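You operate a simulated robot arm through the tools that you are given. There is no shell and no other tool. Be economical: measure what you need, move in short steps, check, and stop when the job is done.

Carry out the task below with a simulated robot arm. There is one attempt and no reset: what you move stays moved.

JOB
Put things in order on the sideboard. At the end: the red block stands on top of the teal book; the cream cloth pad stands where the white clay vase stood; the white clay vase stands where the grey mended vase stood; the grey mended vase stands where the red block stood; whatever was shut is shut again. Leave all else as you found it, and nothing knocked over.

The check looks at the end state, three seconds after you hand in, the way a careful person would. Anything else that was tipped, shoved, dropped, spilled or broken makes it a failure. Flat cloth is picked up by pressing the open fingertips on it (5 to 10 N) and closing them slowly along it; thin cloth reads only 2 to 8 mm in the jaws.

ROBOT AND FRAMES
A 6-joint arm with a two-finger parallel gripper, fixed in place. Base frame: the origin is at the foot of the arm, x ahead of it, y to its left, z up; the work surface is at about z = 800. Readings come in mm, degrees, newtons and seconds.
With the tool pointing down near the work surface it reaches from about 240 to 640 mm from the base axis. Its first joint turns from -66.0 to 66.0 degrees. Payload 2.7 kg.
The tool frame sits at the grasp point between the pads (the TCP): z along the fingers, y along the line on which they close. The tips reach 23 mm beyond it. Largest opening 94 mm; finger width 38, thickness 10; the body of the gripper, 54 by 96 mm, starts 39 mm behind the TCP.
Orientation is that of the tool frame in the base frame, as a unit quaternion [x, y, z, w]. With the fingers straight down and closing along the base's y, the tool's x points along the base's -x, its y along +y and its z along -z.

CONTROLS
- The arm moves only by the tool apply_moves. Its argument "deltas" is a list of rows, each an object (a shift or turn left out is 0, a gripper value left out holds the last) with "dp": the shift along the tool's x, y, z in mm, a list of three; "dr": the turn, a rotation vector about the tool's x, y, z in degrees, a list of three; "grip": the closure in counts, from 0 (fully open) to 255 (shut). In form: [{"dp": [dx, dy, dz], "dr": [rx, ry, rz], "grip": grip}, ...]. A call has 1 to 20 rows; each row shifts and turns the commanded pose from where the row before left it, along the tool's axes as they then stand. Rows are played at 5 a second. More than 50 mm and 8.6 degrees between two rows, or a gripper value outside its range, and nothing of the call is played. Where a pose cannot be reached the arm comes as near as it can. A force on the tool above 40 N (or 10 N above the force at the start of the call, whichever is more), or a blocked arm, ends the call early, and 0.2 s more pass. Each finger travels about 45 mm/s and halts on what it meets, pressing with about 22 N; the grip force reading is that of the motor and also rises with nothing between the fingers. The clock runs only during rows and for 0.2 s after the last one: add rows that do not move to give the fingers time. The reply holds the time, the measured pose of the TCP, the force on the tool along the base axes, the opening and the grip force, in the units named above and with some noise, and new pictures: "show" is both (left out), scene, wrist or none.
- Cameras (640 x 400 px; columns grow to the right, rows downward): "scene" is fixed at [74, -431.1, 1406.9]; the picture's right is [0.77, -0.63, 0.00], its down [-0.35, -0.43, -0.83] and it looks along [0.53, 0.64, -0.56] (base axes); focal length 326 px, centre (320, 200). "wrist" rides on the gripper at [86, 16, -75] in the tool frame; the picture's right is [-0.18, 0.98, 0.00], its down [-0.58, -0.11, -0.81] and it looks along [-0.79, -0.15, 0.59] (tool axes); focal length 243 px, centre (320, 200). There is no depth. A picture from a camera that has moved, and an enlarged one, comes with that camera's place and axes in the base frame and with its lens.
- close_up(camera, box): a new picture of the part [left, top, right, bottom] of that camera's present view, enlarged. No time passes.
- close_job(): hands the job in; it is judged then, once.

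Go step by step. Nothing tells you positions but the pictures and the camera data: compare them with the known pose of the tool, close in by small moves and look again before you grip or let go. The budget is 120 turns and 170 pictures, counting those below and the enlarged ones. Unless the task says otherwise, let go and move clear before handing in.

The tools are called after "Emit:" as a command line: name --argument value ..., lists and objects as JSON in quotes. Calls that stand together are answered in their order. apply_moves: Moves the arm, as the interface text tells. Its arguments: {"type":"object","properties":{"deltas":{"type":"array","items":{"type":"object","properties":{"dp":{"type":"array","items":{"type":"number"}},"dr":{"type":"array","items":{"type":"number"}},"grip":{"type":"number"}}}},"show":{"type":"string","enum":["both","scene","wrist","none"]}},"required":["deltas"]} The other tools are called the same way: close_up (camera, box) takes an enlarged picture of a part of a camera's view; close_job () hands the job in.

At the start:

```text
clock: 0.0
eef_pos: [321.8, 200.0, 1061.8]
ee_rot: [0.0, 1.0, 0.0, 0.0]
ft_force: [0.0, 0.6, -0.7]
gripper_width: 94.1
gripper_force: 0.0
```

scene: 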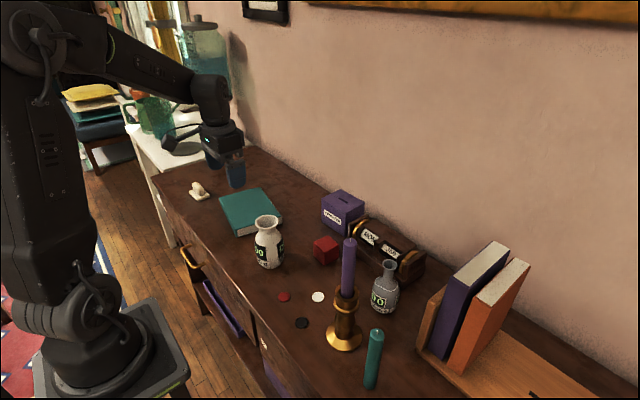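
wrist: 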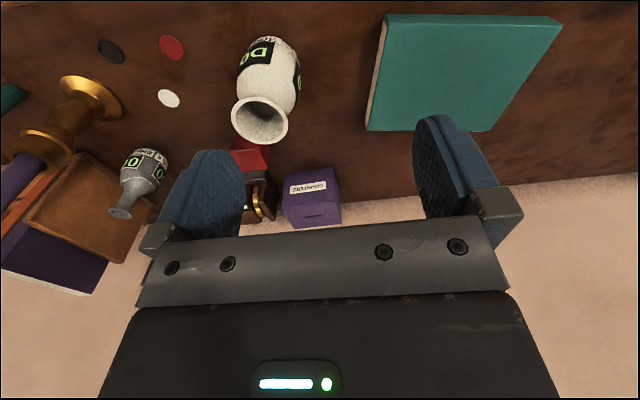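

I see the sideboard with book, white vase, red block, grey vase, candlestick and a drawer front; I need a closer look to find the cloth pad and read the labels.

Emit:
close_up --camera "scene" --box '[300, 170, 460, 270]'

Emit:
close_up --camera "scene" --box '[150, 150, 310, 250]'

Emit:
close_up --camera "scene" --box '[160, 230, 432, 400]'

```text
4.00 times, centred on (380, 220) of scene
camera zoom: at [74.0, -431.1, 1406.9], right [0.77, -0.63, 0.0], down [-0.35, -0.43, -0.83], along [0.53, 0.64, -0.56], focal length 1305 px, centre (80, 120)
```

zoom: 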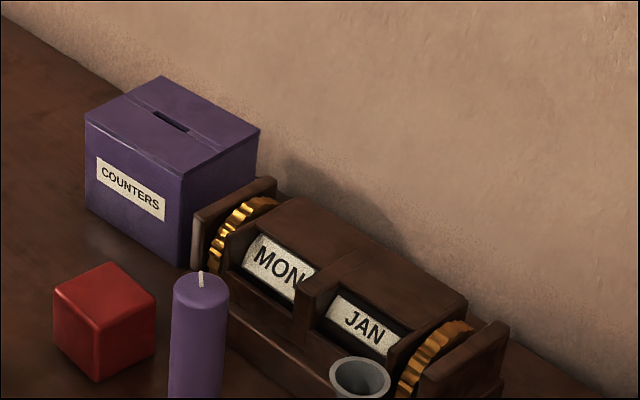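

```text
4.00 times, centred on (230, 200) of scene
camera zoom: at [74.0, -431.1, 1406.9], right [0.77, -0.63, 0.0], down [-0.35, -0.43, -0.83], along [0.53, 0.64, -0.56], focal length 1305 px, centre (680, 200)
```

zoom: 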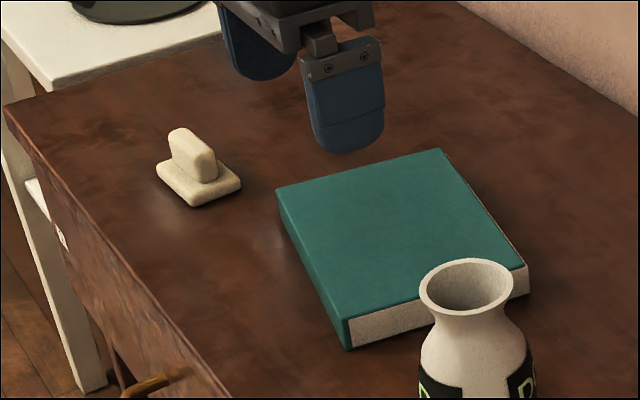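

```text
2.35 times, centred on (296, 315) of scene
camera zoom: at [74.0, -431.1, 1406.9], right [0.77, -0.63, 0.0], down [-0.35, -0.43, -0.83], along [0.53, 0.64, -0.56], focal length 768 px, centre (376, -71)
```

zoom: 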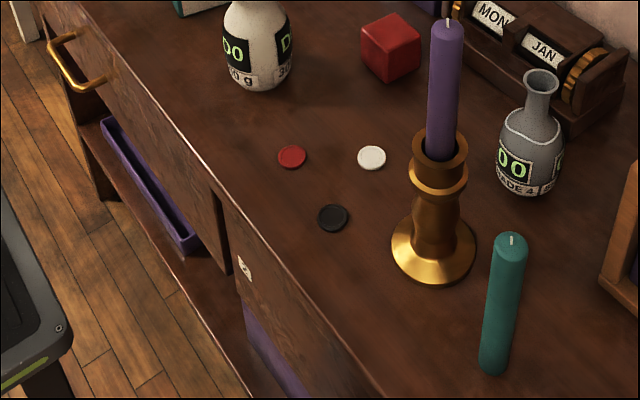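

The cream pad (with a grip) stands near (347,533); red block near (494,51); white vase near (362,122); grey vase near (490,-155), with a tall candle in front of it. Let me look at the details.

Emit:
close_up --camera "scene" --box '[320, 220, 480, 320]'

Emit:
close_up --camera "wrist" --box '[0, 0, 320, 200]'

Emit:
close_up --camera "scene" --box '[220, 190, 348, 270]'

```text
4.00 times, centred on (400, 270) of scene
camera zoom: at [74.0, -431.1, 1406.9], right [0.77, -0.63, 0.0], down [-0.35, -0.43, -0.83], along [0.53, 0.64, -0.56], focal length 1305 px, centre (0, -80)
```

zoom: 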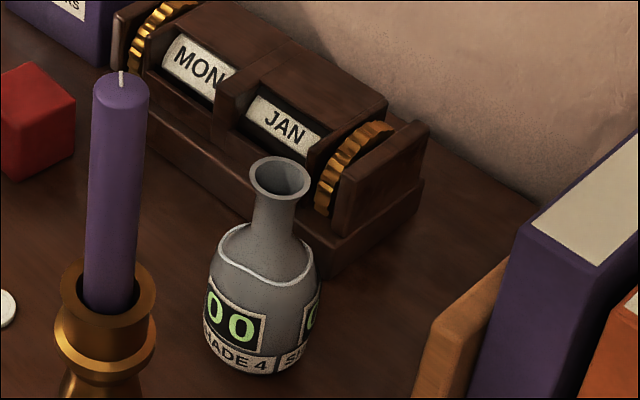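

```text
2.00 times, centred on (160, 100) of wrist
camera zoom: at [234.7, 214.6, 1134.6], right [0.18, 0.98, 0.0], down [0.58, -0.11, 0.81], along [0.79, -0.15, -0.59], focal length 485 px, centre (640, 400)
```

zoom: 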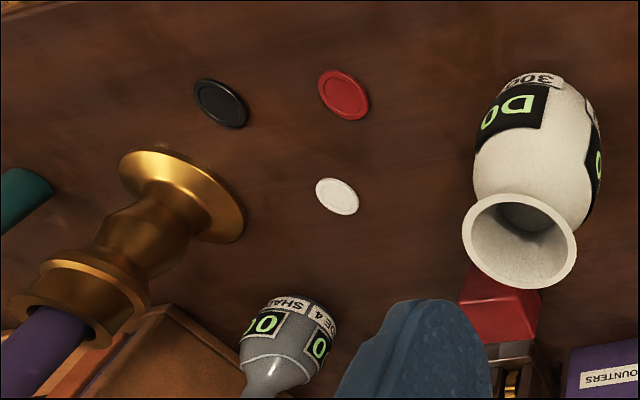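

```text
5.00 times, centred on (284, 230) of scene
camera zoom: at [74.0, -431.1, 1406.9], right [0.77, -0.63, 0.0], down [-0.35, -0.43, -0.83], along [0.53, 0.64, -0.56], focal length 1631 px, centre (500, 50)
```

zoom: 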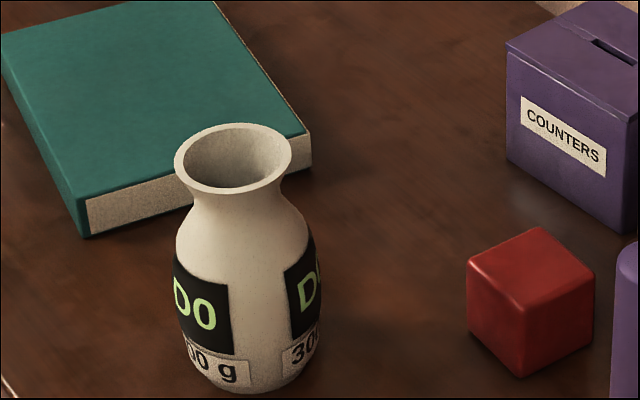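

The block is axis-aligned at about (491,49), ~47 mm wide, and the book centre is near (433,344). I turn the wrist 90° to keep the camera clear of the white vase, then go above the block.

Emit:
apply_moves --deltas '[{"dr": [0, 0, -8.1818]}, {"dr": [0, 0, -8.1818]}, {"dr": [0, 0, -8.1818]}, {"dr": [0, 0, -8.1818]}, {"dr": [0, 0, -8.1818]}, {"dr": [0, 0, -8.1818]}, {"dr": [0, 0, -8.1818]}, {"dr": [0, 0, -8.1818]}, {"dr": [0, 0, -8.1818]}, {"dr": [0, 0, -8.1818]}, {"dr": [0, 0, -8.1818]}, {"dp": [30, -34, 0]}, {"dp": [30, -34, 0]}, {"dp": [30, -34, 0]}, {"dp": [30, -34, 0]}, {"dp": [31, -33, 0]}, {"dp": [0, 0, 40]}, {"dp": [0, 0, 40]}, {"dp": [0, 0, 20]}, {}]'

```text
clock: 4.2
eef_pos: [489.6, 47.7, 960.1]
ee_rot: [-0.707, 0.707, -0.001, 0.0]
ft_force: [-0.5, -0.6, 0.7]
gripper_width: 94.1
gripper_force: 0.1
camera wrist: at [474.2, -39.0, 1034.2], right [-0.98, 0.18, 0.0], down [0.11, 0.58, 0.81], along [0.15, 0.79, -0.59], focal length 243 px, centre (320, 200)
```

scene: 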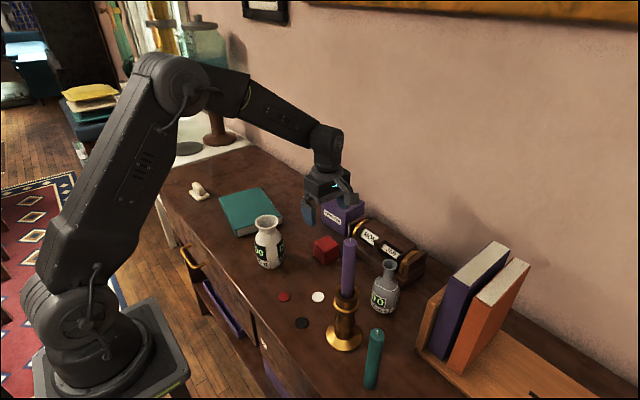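
wrist: 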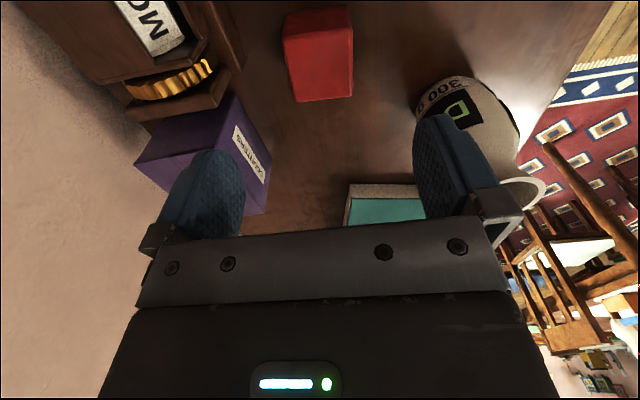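

The block sits almost under the tool (about 2 mm off in x). I narrow the fingers and go down on it.

Emit:
apply_moves --deltas '[{"dp": [-0.8, -2, 0], "grip": 65}, {"dp": [0, 0, 25]}, {"dp": [0, 0, 25]}, {"dp": [0, 0, 25]}, {"dp": [0, 0, 20]}, {"dp": [0, 0, 15]}, {"dp": [0, 0, 10]}, {"dp": [0, 0, 8]}, {}]'

```text
clock: 6.2
eef_pos: [491.5, 50.0, 831.9]
ee_rot: [-0.707, 0.707, 0.0, 0.0]
ft_force: [-0.6, -0.1, 0.6]
gripper_width: 70.2
gripper_force: 0.0
camera wrist: at [475.9, -38.1, 906.5], right [-0.98, 0.18, 0.0], down [0.11, 0.58, 0.81], along [0.15, 0.79, -0.59], focal length 243 px, centre (320, 200)
```

scene: 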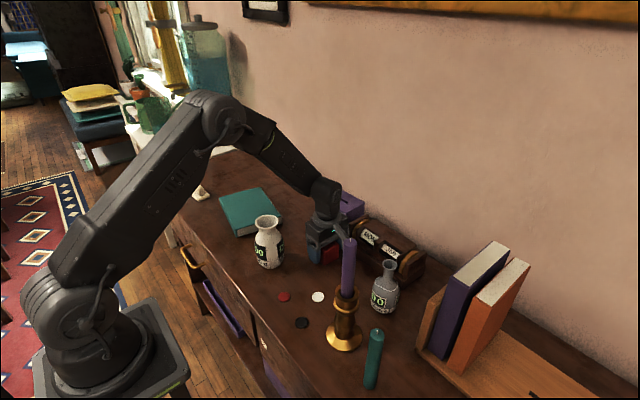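
wrist: 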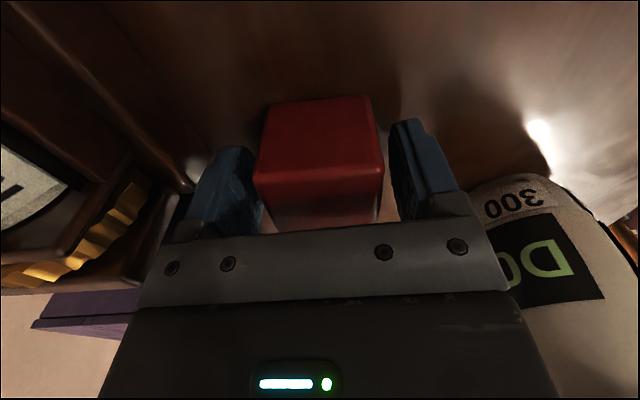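

The block is centred between the fingers; I close and lift.

Emit:
apply_moves --deltas '[{"grip": 110}, {"grip": 150}, {"grip": 255}, {}, {}, {"dp": [0, 0, -10]}, {"dp": [0, 0, -20]}, {"dp": [0, 0, -30]}, {"dp": [0, 0, -40]}, {"dp": [0, 0, -40]}, {"dp": [0, 0, -10]}, {}]'

```text
clock: 8.8
eef_pos: [493.1, 49.0, 983.1]
ee_rot: [-0.707, 0.707, 0.0, 0.001]
ft_force: [0.2, 0.1, -0.7]
gripper_width: 49.8
gripper_force: 22.0
camera wrist: at [476.7, -38.4, 1056.0], right [-0.98, 0.18, 0.0], down [0.11, 0.58, 0.81], along [0.15, 0.79, -0.59], focal length 243 px, centre (320, 200)
```

scene: 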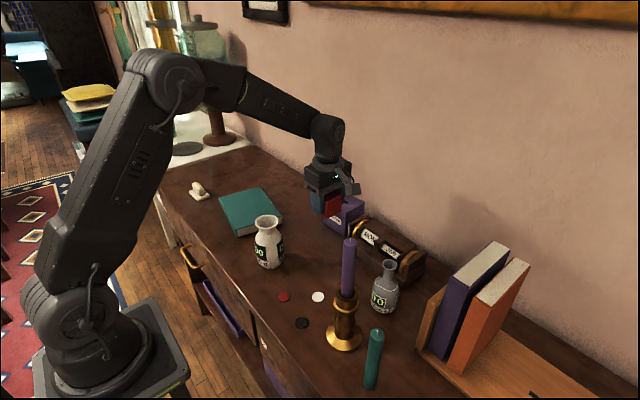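
wrist: 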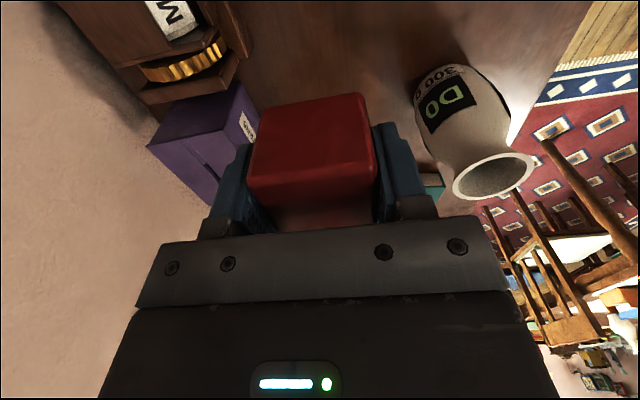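

Held (50 mm). I carry it above the book.

Emit:
apply_moves --deltas '[{"dp": [-42, 8.6, 0]}, {"dp": [-42, 8.6, 0]}, {"dp": [-42, 8.6, 0]}, {"dp": [-42, 8.6, 0]}, {"dp": [-42, 8.6, 0]}, {"dp": [-42, 8.6, 0]}, {"dp": [-42, 8.6, 0]}, {"dp": [0, 0, 40]}, {"dp": [0, 0, 30]}, {}, {}]'

Emit:
close_up --camera "scene" --box '[170, 130, 330, 230]'

```text
clock: 11.2
eef_pos: [431.0, 345.1, 912.3]
ee_rot: [-0.707, 0.707, 0.0, 0.0]
ft_force: [0.2, -1.0, -2.3]
gripper_width: 50.1
gripper_force: 22.1
camera wrist: at [415.6, 257.3, 985.6], right [-0.98, 0.18, 0.0], down [0.11, 0.58, 0.81], along [0.15, 0.79, -0.59], focal length 243 px, centre (320, 200)
```

scene: 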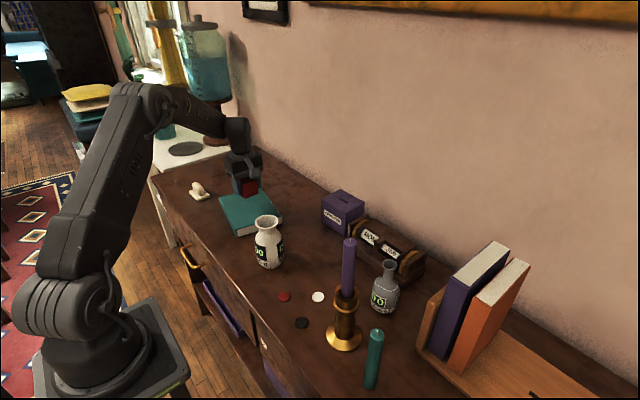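
wrist: 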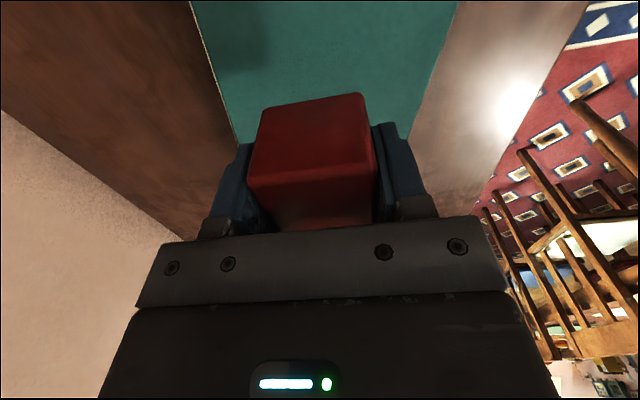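

```text
4.00 times, centred on (250, 180) of scene
camera zoom: at [74.0, -431.1, 1406.9], right [0.77, -0.63, 0.0], down [-0.35, -0.43, -0.83], along [0.53, 0.64, -0.56], focal length 1305 px, centre (600, 280)
```

zoom: 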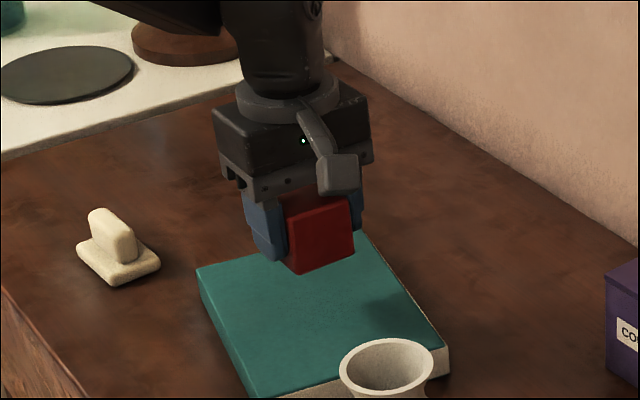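

Alignment over the book looks right. I lower until contact.

Emit:
apply_moves --deltas '[{"dp": [0, 0, 20]}, {"dp": [0, 0, 20]}, {"dp": [0, 0, 8]}, {"dp": [0, 0, 3]}, {}, {}]' --show "scene"

Emit:
close_up --camera "scene" --box '[200, 150, 300, 212]'

```text
clock: 12.6
eef_pos: [431.4, 344.6, 863.4]
ee_rot: [-0.707, 0.708, -0.001, 0.001]
ft_force: [-2.2, -3.7, 11.8]
gripper_width: 49.7
gripper_force: 22.0
```

scene: 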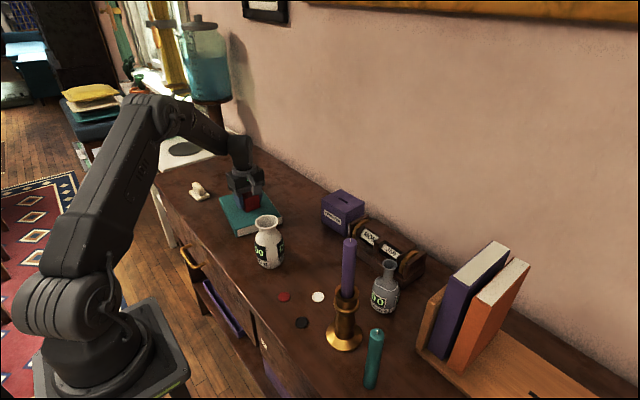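

```text
6.40 times, centred on (250, 181) of scene
camera zoom: at [73.7, -431.3, 1406.9], right [0.77, -0.63, 0.0], down [-0.35, -0.43, -0.83], along [0.53, 0.64, -0.55], focal length 2088 px, centre (768, 322)
```

zoom: 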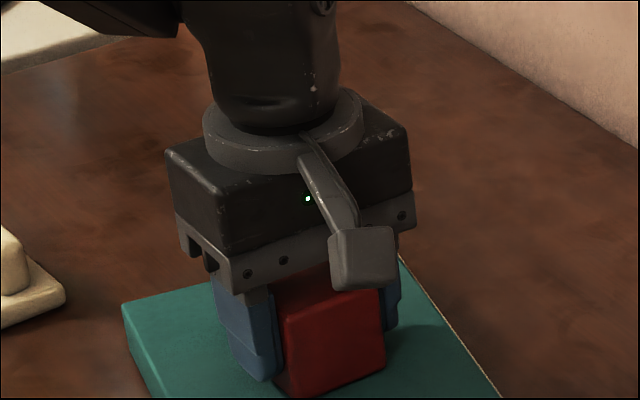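

Contact is made (about 12 N). I ease off, open, and rise.

Emit:
apply_moves --deltas '[{"dp": [0, 0, -1.5]}, {"grip": 110}, {"grip": 90}, {"grip": 60}, {"grip": 60}, {"dp": [0, 0, -15]}, {"dp": [0, 0, -35]}, {"dp": [0, 0, -45]}, {"dp": [0, 0, -45]}, {}]'

Emit:
close_up --camera "scene" --box '[170, 130, 330, 230]'

```text
clock: 14.8
eef_pos: [431.7, 344.5, 1001.1]
ee_rot: [-0.707, 0.707, 0.001, 0.0]
ft_force: [0.1, 0.4, 0.0]
gripper_width: 72.0
gripper_force: 0.0
camera wrist: at [416.3, 257.5, 1075.5], right [-0.98, 0.18, 0.0], down [0.11, 0.58, 0.81], along [0.15, 0.79, -0.59], focal length 243 px, centre (320, 200)
```

scene: 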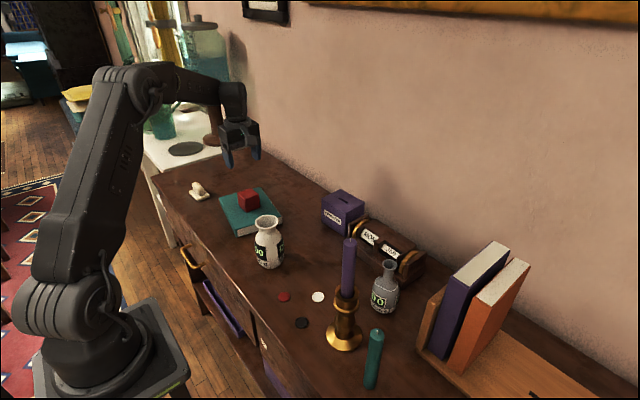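
wrist: 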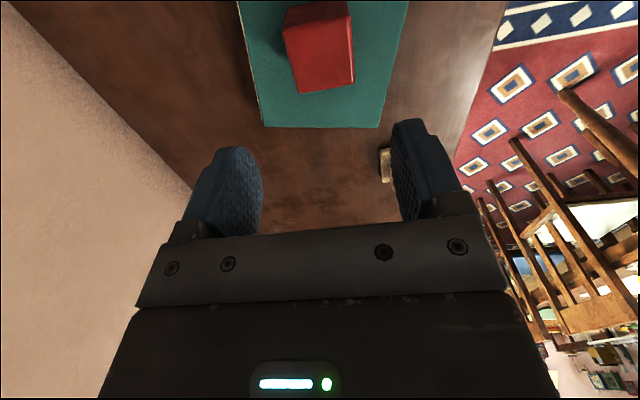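

```text
4.00 times, centred on (250, 180) of scene
camera zoom: at [74.0, -431.1, 1406.9], right [0.77, -0.63, 0.0], down [-0.35, -0.43, -0.83], along [0.53, 0.64, -0.56], focal length 1305 px, centre (600, 280)
```

zoom: 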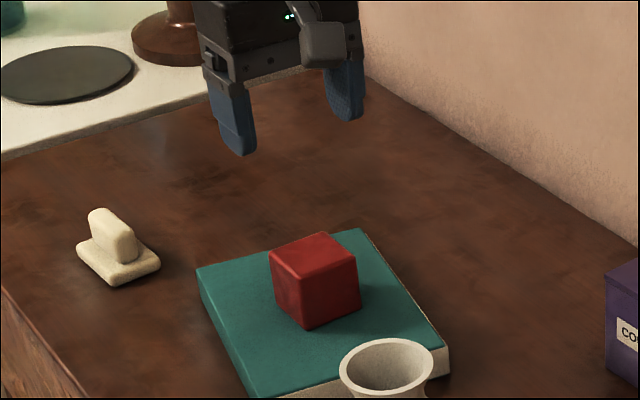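

Block stands on the book. Next is the grey vase: its mend runs round the shoulder, and the palm only clears ~39 mm, so I plan a grip on the lower body with the tool tilted ~45° from the front-left, clear of the candle. First I swing over and turn the wrist.

Emit:
apply_moves --deltas '[{"dp": [46, 0, -15]}, {"dp": [46, 0, -15]}, {"dp": [46, 0, -15]}, {"dp": [46, 0, -15]}, {"dp": [46, 0, -15]}, {"dp": [46, 0, -15]}, {"dr": [0, 0, 8.3333]}, {"dr": [0, 0, 8.3333]}, {"dr": [0, 0, 8.3333]}, {"dr": [0, 0, 8.3333]}, {"dr": [0, 0, 8.3333]}, {"dr": [0, 0, 8.3333]}, {"dr": [0, 0, 8.3333]}, {"dr": [0, 0, 8.3333]}, {"dr": [0, 0, 8.3333]}, {"dr": [0, 0, 8.3333]}, {"dr": [0, 0, 8.3333]}, {"dr": [0, 0, 8.3333]}, {"dr": [0, 0, 8.3333]}, {"dr": [0, 0, 8.3333]}]' --show "none"

Emit:
apply_moves --deltas '[{"dr": [0, 0, 8.3333], "grip": 0}, {"dr": [0, 0, 8.3333]}, {"dr": [0, 0, 8.3333]}, {"dr": [0, 0, 8.3333]}, {}]'

```text
clock: 19.0
eef_pos: [431.8, 67.9, 1094.2]
ee_rot: [0.232, 0.973, 0.0, 0.0]
ft_force: [-0.8, 0.0, 0.0]
gripper_width: 71.8
gripper_force: 0.0
```

```text
clock: 20.2
eef_pos: [431.4, 66.8, 1093.0]
ee_rot: [0.5, 0.866, -0.001, 0.0]
ft_force: [-0.8, 0.3, 0.3]
gripper_width: 94.1
gripper_force: 0.0
camera wrist: at [402.9, 149.5, 1167.3], right [0.94, 0.33, 0.0], down [0.2, -0.56, 0.81], along [0.27, -0.76, -0.59], focal length 243 px, centre (320, 200)
```

scene: 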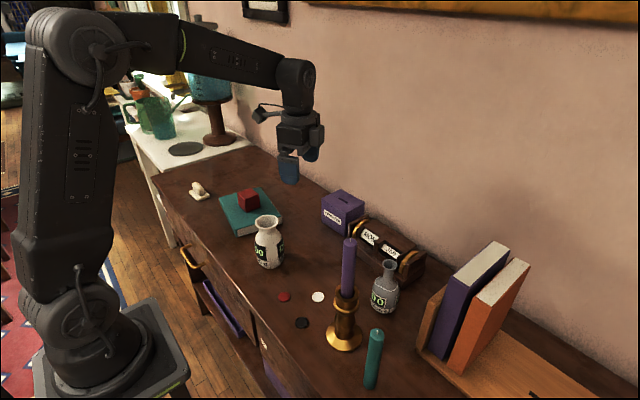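
wrist: 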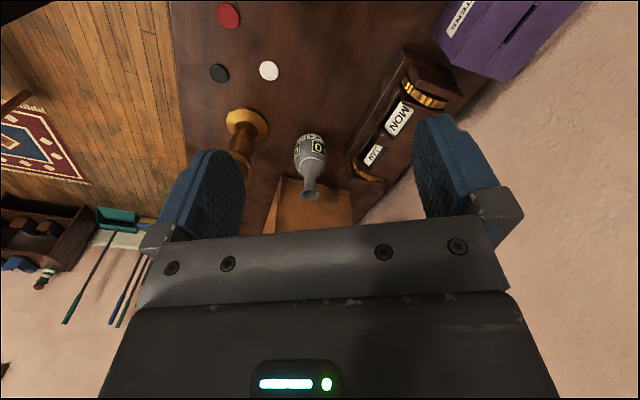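

The calendar and the grey vase are visible in the wrist view; I zoom to measure the vase base and rim.

Emit:
close_up --camera "wrist" --box '[210, 80, 370, 180]'

Emit:
close_up --camera "wrist" --box '[260, 110, 370, 206]'

```text
4.00 times, centred on (290, 130) of wrist
camera zoom: at [402.9, 149.5, 1167.3], right [0.94, 0.33, 0.0], down [0.2, -0.56, 0.81], along [0.27, -0.76, -0.59], focal length 970 px, centre (440, 480)
```

zoom: 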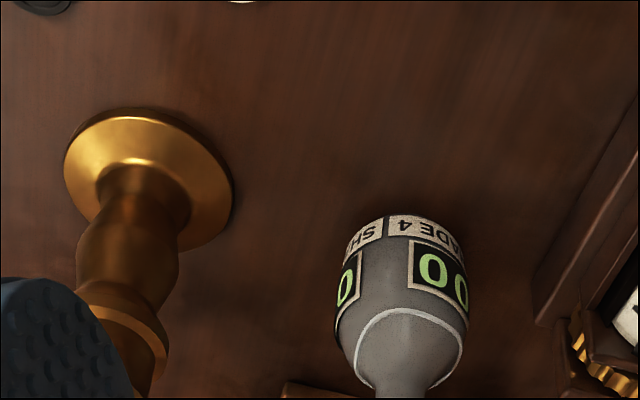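

```text
4.17 times, centred on (315, 158) of wrist
camera zoom: at [402.9, 149.5, 1167.3], right [0.94, 0.33, 0.0], down [0.2, -0.56, 0.81], along [0.27, -0.76, -0.59], focal length 1011 px, centre (341, 375)
```

zoom: 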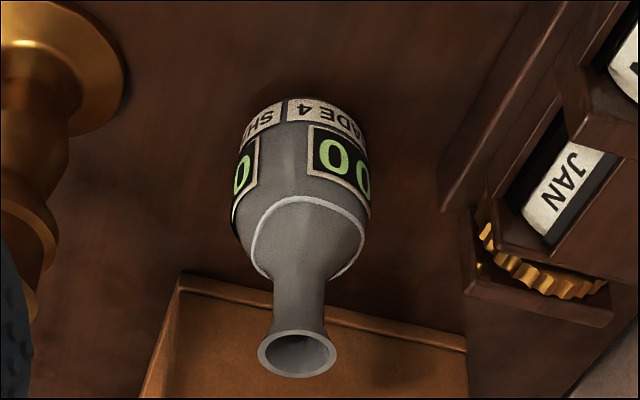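

The grey vase stands at about (491.5,-152.5), ~126 mm tall, ~60 mm wide. I tilt the tool 45° and go to a stand-off 120 mm short of the body grip.

Emit:
apply_moves --deltas '[{"dr": [0, -7.5, 0], "grip": 27}, {"dr": [0, -7.5, 0]}, {"dr": [0, -7.5, 0]}, {"dr": [0, -7.5, 0]}, {"dr": [0, -7.5, 0]}, {"dr": [0, -7.5, 0]}, {"dp": [4.82, -9.53, 34.3]}, {"dp": [4.82, -9.53, 34.3]}, {"dp": [4.82, -9.53, 34.3]}, {"dp": [4.82, -9.53, 34.3]}, {"dp": [4.82, -9.53, 34.3]}, {"dp": [4.82, -9.53, 34.3]}, {}, {}]'

```text
clock: 23.2
eef_pos: [444.0, -68.5, 924.9]
ee_rot: [0.461, 0.801, -0.191, 0.332]
ft_force: [0.0, -0.6, 0.1]
gripper_width: 84.1
gripper_force: 0.0
camera wrist: at [401.2, 36.3, 917.0], right [0.92, 0.38, 0.13], down [-0.17, 0.08, 0.98], along [0.36, -0.92, 0.14], focal length 243 px, centre (320, 200)
```

scene: 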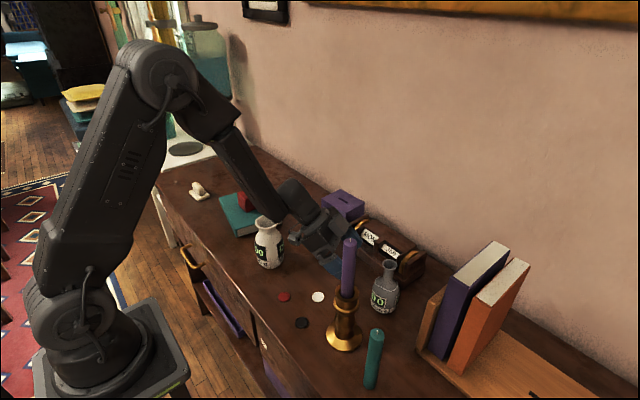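
wrist: 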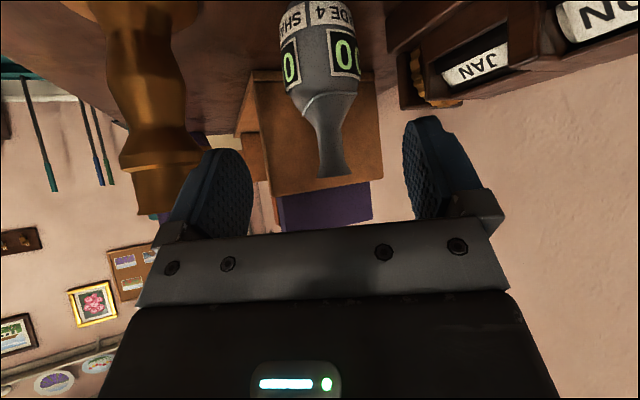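

Aligned: the vase is centred between the fingers in this view. I advance most of the way along the tool axis and look again.

Emit:
apply_moves --deltas '[{"dp": [-1, -0.4, 20]}, {"dp": [-1, -0.4, 20]}, {"dp": [-0.5, 0, 20]}, {"dp": [0, 0, 20]}, {}]'

Emit:
close_up --camera "scene" --box '[280, 190, 440, 320]'

```text
clock: 24.4
eef_pos: [472.5, -117.8, 872.1]
ee_rot: [0.46, 0.801, -0.19, 0.331]
ft_force: [0.6, -0.1, -0.8]
gripper_width: 84.0
gripper_force: 0.0
camera wrist: at [430.9, -12.8, 863.4], right [0.92, 0.38, 0.13], down [-0.17, 0.08, 0.98], along [0.36, -0.92, 0.14], focal length 243 px, centre (320, 200)
```

scene: 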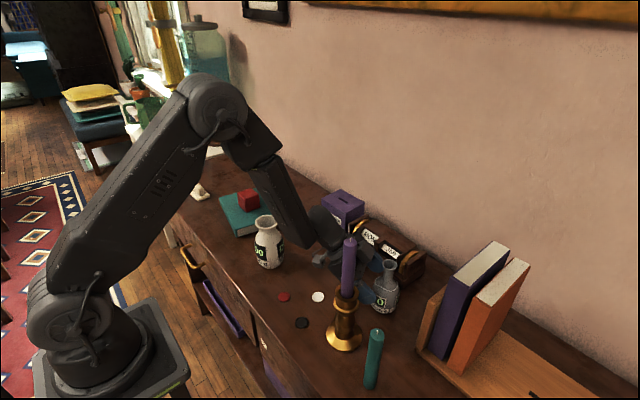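
wrist: 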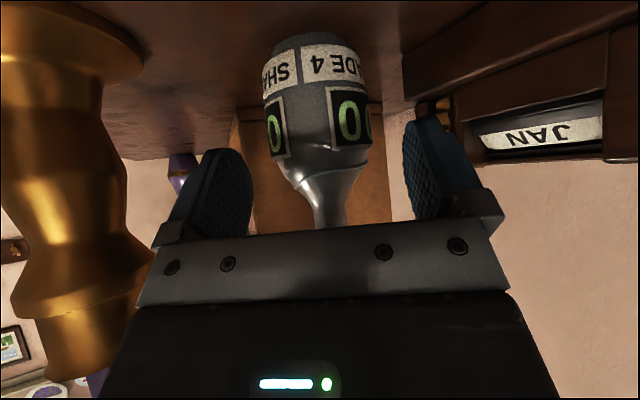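

```text
3.08 times, centred on (360, 255) of scene
camera zoom: at [74.0, -431.1, 1406.9], right [0.77, -0.63, 0.0], down [-0.35, -0.43, -0.83], along [0.53, 0.64, -0.56], focal length 1004 px, centre (197, 31)
```

zoom: 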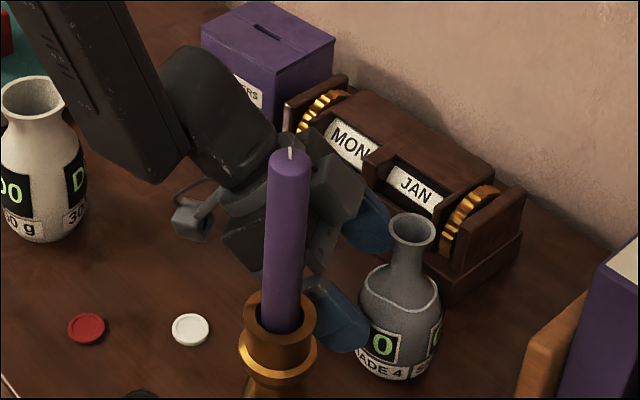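

Clear of candle and calendar. I complete the approach.

Emit:
apply_moves --deltas '[{"dp": [0, -1, 15]}, {"dp": [0, -1, 15]}, {"dp": [0, 0, 11]}, {}]'

Emit:
close_up --camera "scene" --box '[320, 220, 440, 320]'

```text
clock: 25.4
eef_pos: [485.8, -146.5, 843.0]
ee_rot: [0.462, 0.801, -0.19, 0.331]
ft_force: [-0.5, 0.5, 0.7]
gripper_width: 83.9
gripper_force: 0.0
camera wrist: at [443.8, -40.3, 833.7], right [0.92, 0.38, 0.13], down [-0.17, 0.08, 0.98], along [0.36, -0.92, 0.14], focal length 243 px, centre (320, 200)
```

scene: 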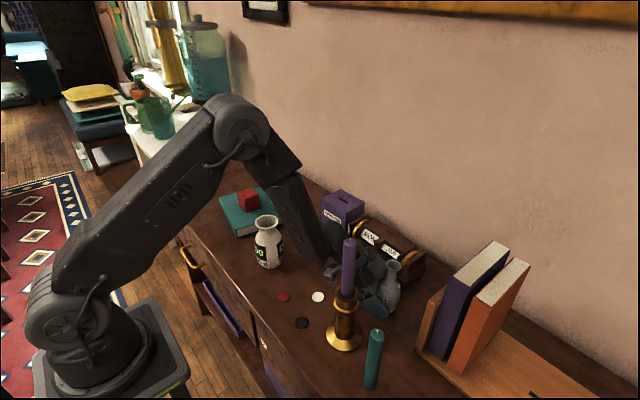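
wrist: 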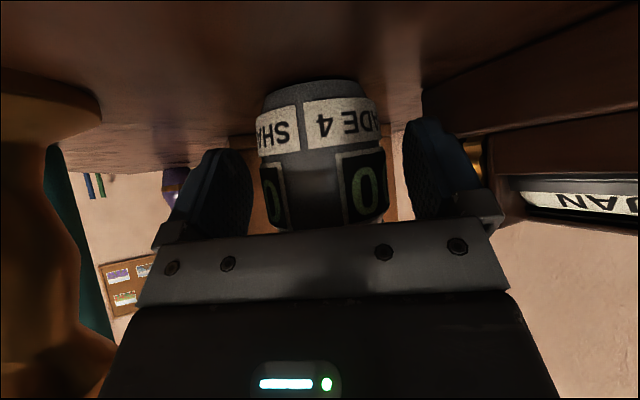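

```text
4.00 times, centred on (380, 270) of scene
camera zoom: at [74.0, -431.1, 1406.9], right [0.77, -0.63, 0.0], down [-0.35, -0.43, -0.83], along [0.53, 0.64, -0.56], focal length 1305 px, centre (80, -80)
```

zoom: 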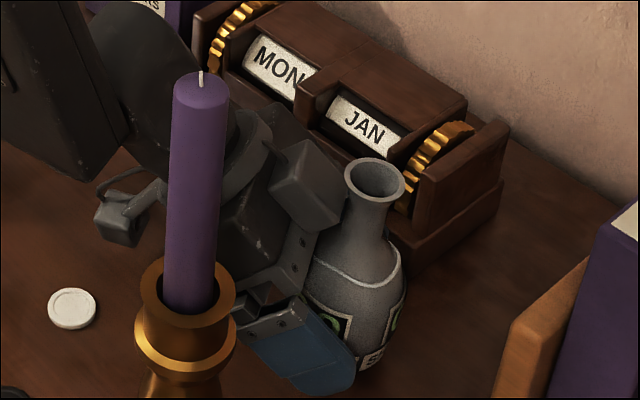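

The palm nudged the vase a few mm forward (its old spot is already recorded, and it stands upright). I back off 3 mm and close gently.

Emit:
apply_moves --deltas '[{"dp": [0, 0, -3]}, {"grip": 50}, {"grip": 70}, {"grip": 85}, {"grip": 100}, {"grip": 110}, {}, {}]'

Emit:
close_up --camera "scene" --box '[300, 220, 460, 320]'

```text
clock: 27.2
eef_pos: [484.1, -142.9, 844.7]
ee_rot: [0.462, 0.8, -0.191, 0.332]
ft_force: [0.0, -0.5, 0.5]
gripper_width: 57.9
gripper_force: 21.8
camera wrist: at [442.4, -38.1, 836.2], right [0.92, 0.38, 0.13], down [-0.17, 0.08, 0.98], along [0.36, -0.92, 0.14], focal length 243 px, centre (320, 200)
```

scene: 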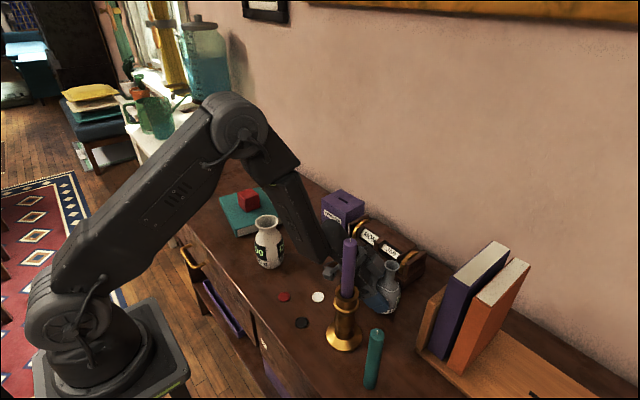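
wrist: 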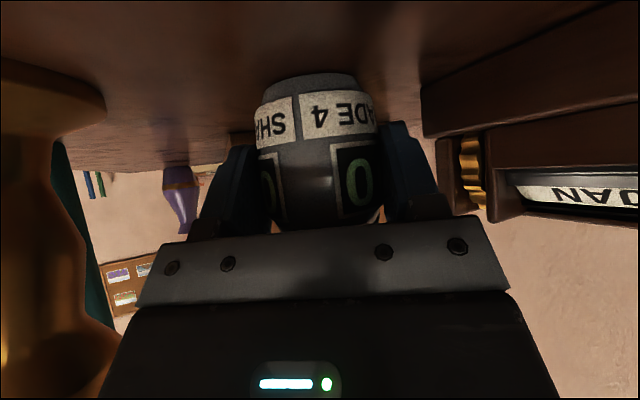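

```text
4.00 times, centred on (380, 270) of scene
camera zoom: at [74.0, -431.1, 1406.9], right [0.77, -0.63, 0.0], down [-0.35, -0.43, -0.83], along [0.53, 0.64, -0.56], focal length 1305 px, centre (80, -80)
```

zoom: 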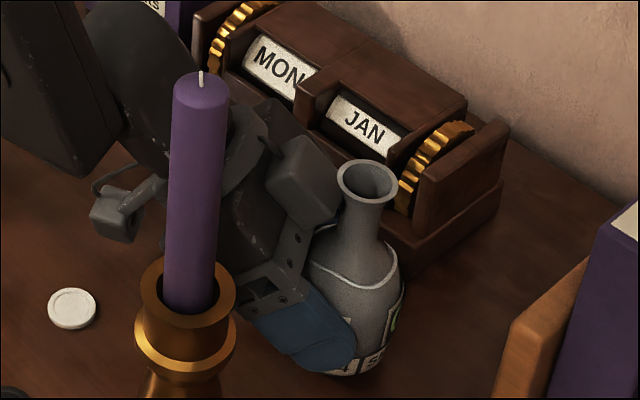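

Gripped at 57.9 mm on the lower body. I lift straight up in steps.

Emit:
apply_moves --deltas '[{"dp": [-3, 0, -3], "grip": 125}, {"dp": [-7, 0, -7]}, {"dp": [-14, 0, -14]}, {"dp": [-17, 0, -17]}, {"dp": [-17, 0, -17]}, {"dp": [-17, 0, -17]}, {"dp": [-17, 0, -17]}, {}]'

Emit:
close_up --camera "scene" --box '[300, 180, 460, 280]'

```text
clock: 29.0
eef_pos: [485.2, -144.2, 976.0]
ee_rot: [0.462, 0.8, -0.192, 0.331]
ft_force: [-0.6, 0.1, -1.8]
gripper_width: 57.4
gripper_force: 21.7
camera wrist: at [442.5, -39.0, 966.6], right [0.92, 0.38, 0.13], down [-0.17, 0.08, 0.98], along [0.36, -0.92, 0.14], focal length 243 px, centre (320, 200)
```

scene: 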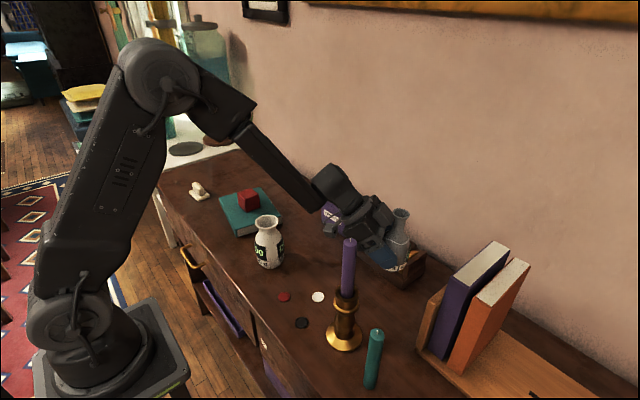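
wrist: 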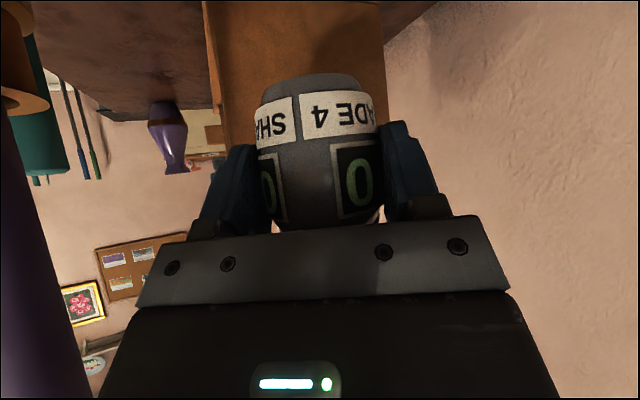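

```text
4.00 times, centred on (380, 230) of scene
camera zoom: at [74.0, -431.1, 1406.9], right [0.77, -0.63, 0.0], down [-0.35, -0.43, -0.83], along [0.53, 0.64, -0.56], focal length 1305 px, centre (80, 80)
```

zoom: 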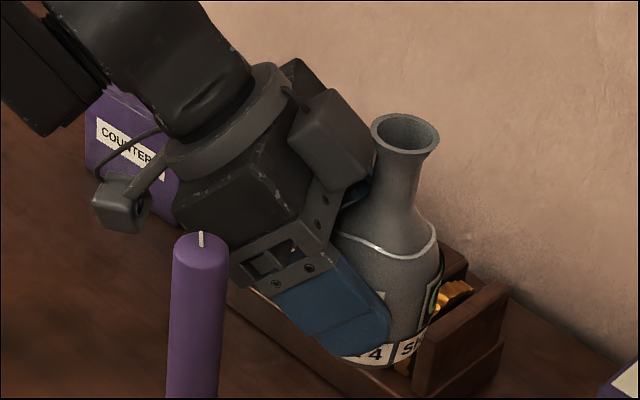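

Vase is held upright. I shift it toward +y and swing the tool's heading 90° around the vertical so that the white vase stays clear when placing.

Emit:
apply_moves --deltas '[{"dp": [17.1, 14, -17.1]}, {"dp": [17.1, 14, -17.1]}, {"dp": [17.1, 14, -17.1]}, {"dp": [17.1, 14, -17.1]}, {"dp": [17.1, 14, -17.1]}, {"dr": [-5.785, 0, -5.785]}, {"dr": [-5.785, 0, -5.785]}, {"dr": [-5.785, 0, -5.785]}, {"dr": [-5.785, 0, -5.785]}, {"dr": [-5.785, 0, -5.785]}, {"dr": [-5.785, 0, -5.785]}, {"dr": [-5.785, 0, -5.785]}, {"dr": [-5.785, 0, -5.785]}, {"dr": [-5.785, 0, -5.785]}, {"dr": [-5.785, 0, -5.785]}, {"dr": [-5.785, 0, -5.785]}, {}]'

```text
clock: 32.6
eef_pos: [472.4, 113.3, 964.8]
ee_rot: [-0.058, 0.926, 0.007, 0.373]
ft_force: [0.9, -0.6, -1.1]
gripper_width: 57.6
gripper_force: 22.1
out of reach, approached as far as the arm can: row 12, 13, 14, 15, 16
camera wrist: at [358.3, 114.6, 958.1], right [0.02, 0.99, 0.1], down [-0.13, -0.1, 0.99], along [0.99, -0.03, 0.13], focal length 243 px, centre (320, 200)
```

scene: 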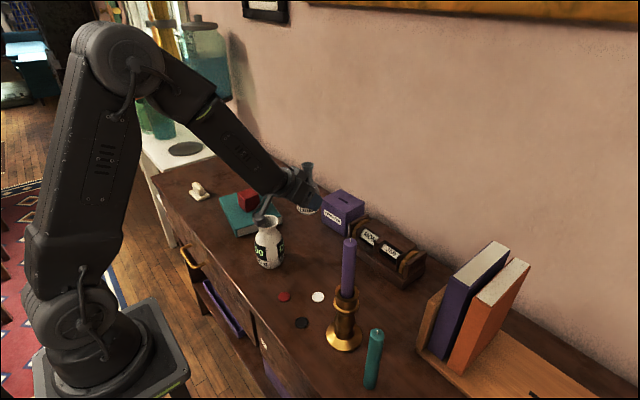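
wrist: 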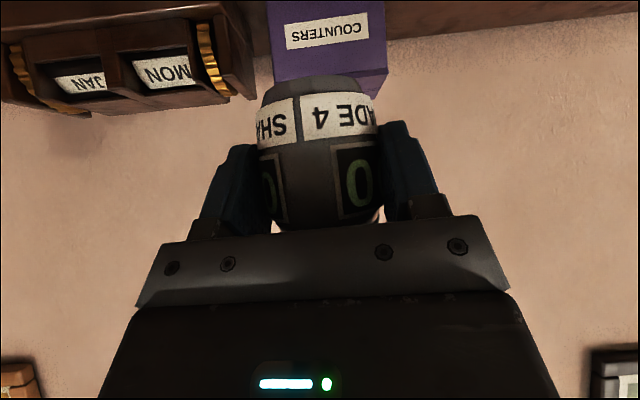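

The swing ran into a wrist limit (tool and forearm in line), and the TCP drifted to (472,113). Nothing was touched. I raise a little first and see how it responds, before turning back.

Emit:
apply_moves --deltas '[{"dp": [-14, 0, -14]}, {}]' --show "scene"

```text
clock: 33.2
eef_pos: [473.5, 112.0, 986.2]
ee_rot: [-0.06, 0.924, 0.013, 0.376]
ft_force: [1.6, -0.7, -1.4]
gripper_width: 57.7
gripper_force: 22.0
```

scene: 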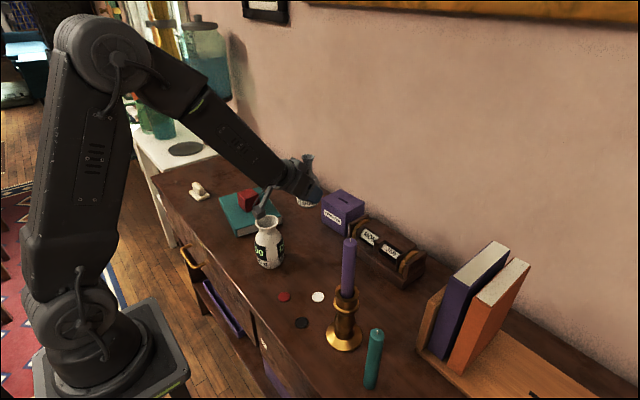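

The arm follows normally from the reached pose. I turn the heading back the other way (to about -80°), away from the limit.

Emit:
apply_moves --deltas '[{"dr": [5.502, 0.166, 5.647]}, {"dr": [5.502, 0.166, 5.647]}, {"dr": [5.502, 0.166, 5.647]}, {"dr": [5.502, 0.166, 5.647]}, {"dr": [5.502, 0.166, 5.647]}, {"dr": [5.502, 0.166, 5.647]}, {"dr": [5.502, 0.166, 5.647]}, {"dr": [5.502, 0.166, 5.647]}, {"dr": [5.502, 0.166, 5.647]}, {"dr": [5.502, 0.166, 5.647]}, {"dr": [5.502, 0.166, 5.647]}, {}, {}]'

```text
clock: 36.0
eef_pos: [473.2, 112.7, 985.5]
ee_rot: [0.592, 0.713, -0.249, 0.281]
ft_force: [0.0, 0.1, -1.1]
gripper_width: 57.6
gripper_force: 22.3
camera wrist: at [469.2, 226.5, 977.7], right [0.99, 0.04, 0.11], down [-0.11, 0.13, 0.99], along [0.03, -0.99, 0.13], focal length 243 px, centre (320, 200)
```

scene: 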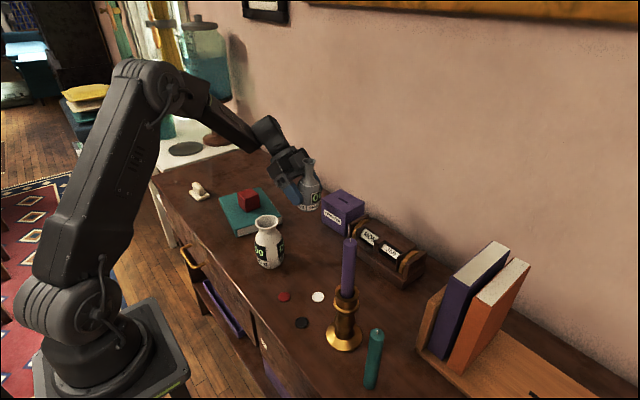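
wrist: 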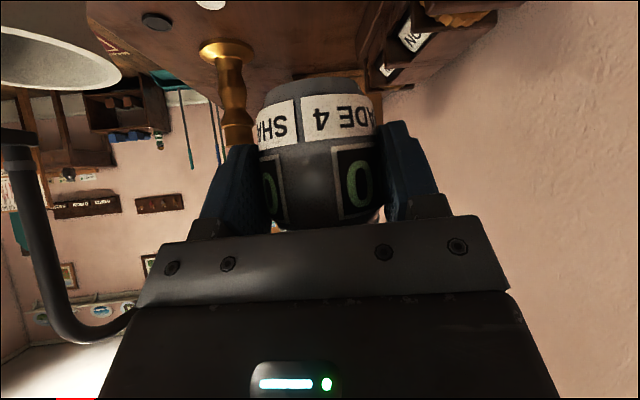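

Heading is now about -81° with the vase still secure. I level the small 1.3° roll, then move over the red block's old spot (491.5,49) and partway down.

Emit:
apply_moves --deltas '[{"dr": [-0.9, -0.9, 0.9]}, {"dp": [9.3, 2.15, 27.8]}, {"dp": [9.3, 2.15, 27.8]}, {"dp": [9.3, 2.15, 27.8]}, {"dp": [9.3, 2.15, 27.8]}, {}, {}]'

Emit:
close_up --camera "scene" --box '[240, 170, 400, 270]'

```text
clock: 37.6
eef_pos: [490.3, 62.7, 880.3]
ee_rot: [0.593, 0.708, -0.246, 0.293]
ft_force: [0.1, 0.2, -1.0]
gripper_width: 57.7
gripper_force: 21.7
camera wrist: at [486.6, 177.1, 870.7], right [0.99, 0.05, 0.13], down [-0.14, 0.14, 0.98], along [0.03, -0.99, 0.14], focal length 243 px, centre (320, 200)
```

scene: 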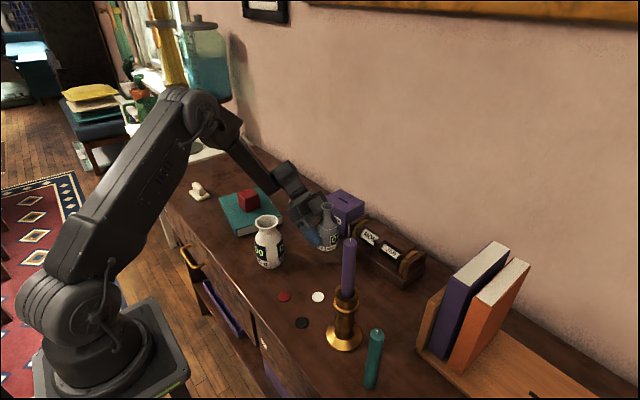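
wrist: 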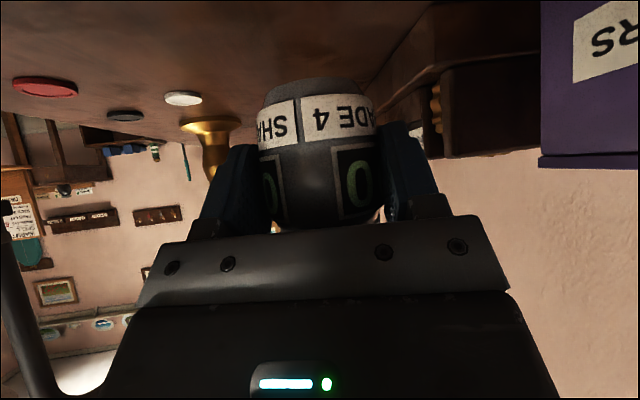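

```text
4.00 times, centred on (320, 220) of scene
camera zoom: at [74.0, -431.1, 1406.9], right [0.77, -0.63, 0.0], down [-0.35, -0.43, -0.83], along [0.53, 0.64, -0.56], focal length 1305 px, centre (320, 120)
```

zoom: 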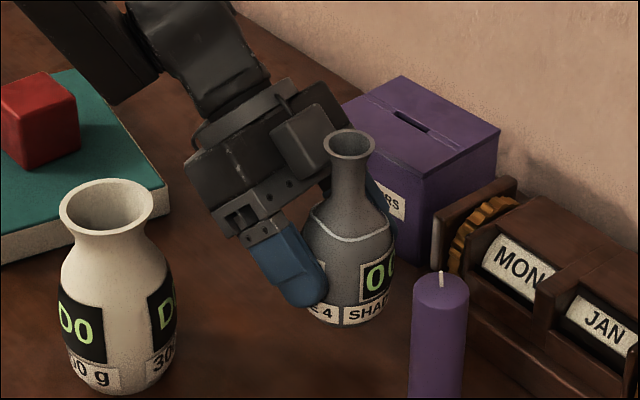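

The vase is over the spot within a couple of mm. I lower it gently to the surface.

Emit:
apply_moves --deltas '[{"dp": [7, -1, 7]}, {"dp": [7, 0, 7]}, {"dp": [5, 0, 5]}, {"dp": [3, 0, 3]}, {"dp": [1.5, 0, 1.5]}, {"dp": [0.8, 0, 0.8]}, {}, {}]' --show "scene"

Emit:
close_up --camera "scene" --box '[240, 190, 400, 290]'

```text
clock: 39.4
eef_pos: [489.6, 63.8, 846.5]
ee_rot: [0.593, 0.709, -0.245, 0.293]
ft_force: [0.1, -0.1, -1.0]
gripper_width: 57.7
gripper_force: 22.1
```

scene: 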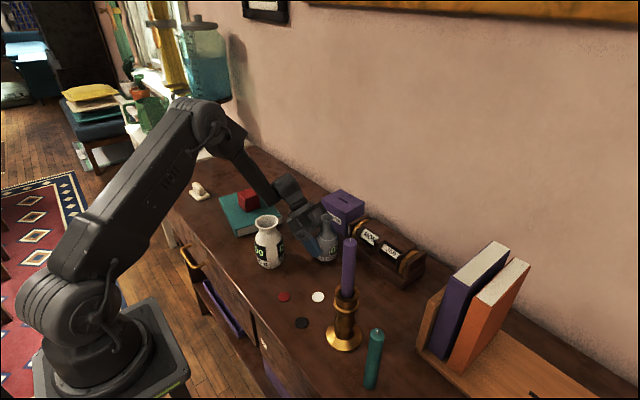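

```text
4.00 times, centred on (320, 240) of scene
camera zoom: at [74.0, -431.1, 1406.9], right [0.77, -0.63, 0.0], down [-0.35, -0.43, -0.83], along [0.53, 0.64, -0.56], focal length 1305 px, centre (320, 40)
```

zoom: 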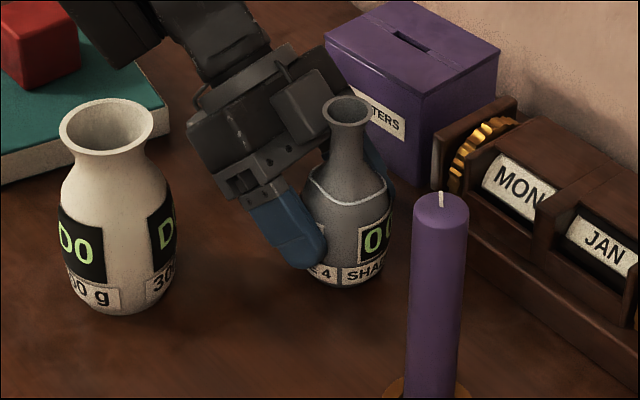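

No contact yet; continue by small steps.

Emit:
apply_moves --deltas '[{"dp": [0.7, 0, 0.7]}, {}, {"dp": [0.7, 0, 0.7]}, {}, {}]' --show "none"

```text
clock: 40.6
eef_pos: [488.0, 62.9, 843.5]
ee_rot: [0.592, 0.709, -0.245, 0.294]
ft_force: [-1.0, -0.9, -2.0]
gripper_width: 57.6
gripper_force: 22.5
```

Emit:
apply_moves --deltas '[{"dp": [0.7, 0.5, 0.7]}, {}, {}]' --show "none"

```text
clock: 41.4
eef_pos: [489.8, 63.3, 843.6]
ee_rot: [0.592, 0.709, -0.246, 0.294]
ft_force: [-4.1, 0.5, 9.9]
gripper_width: 57.7
gripper_force: 21.9
```

Contact (≈10 N). I open slowly and check before backing out.

Emit:
apply_moves --deltas '[{"dp": [-0.4, 0, -0.4]}, {"grip": 90}, {"grip": 75}, {"grip": 55}, {"grip": 25}, {"grip": 10}, {}]' --show "wrist"

Emit:
close_up --camera "scene" --box '[240, 190, 400, 290]'

```text
clock: 43.0
eef_pos: [488.8, 62.8, 843.5]
ee_rot: [0.593, 0.709, -0.246, 0.293]
ft_force: [0.2, 0.7, 0.6]
gripper_width: 90.1
gripper_force: 0.1
camera wrist: at [485.7, 176.4, 835.1], right [0.99, 0.05, 0.13], down [-0.14, 0.14, 0.98], along [0.03, -0.99, 0.14], focal length 243 px, centre (320, 200)
```

wrist: 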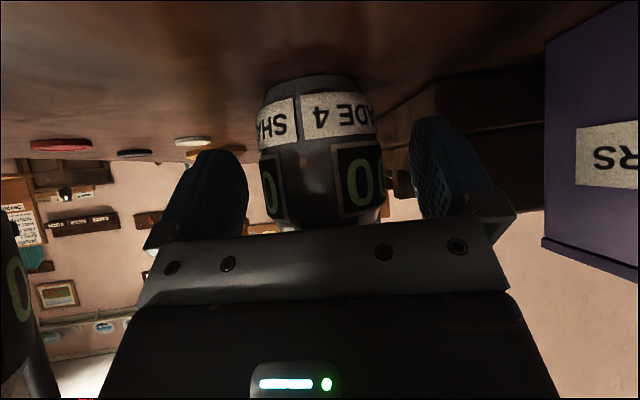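

```text
4.00 times, centred on (320, 240) of scene
camera zoom: at [74.0, -431.1, 1406.9], right [0.77, -0.63, 0.0], down [-0.35, -0.43, -0.83], along [0.53, 0.64, -0.56], focal length 1305 px, centre (320, 40)
```

zoom: 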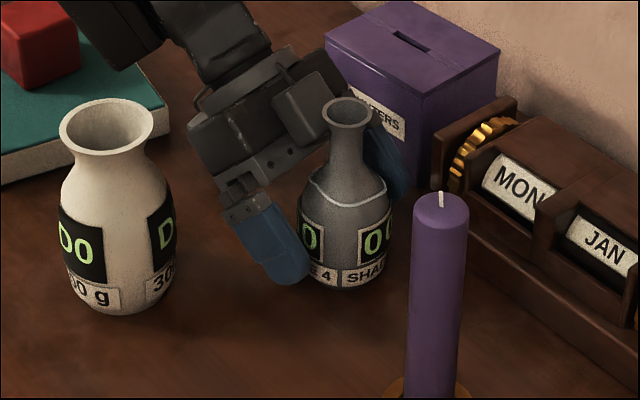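

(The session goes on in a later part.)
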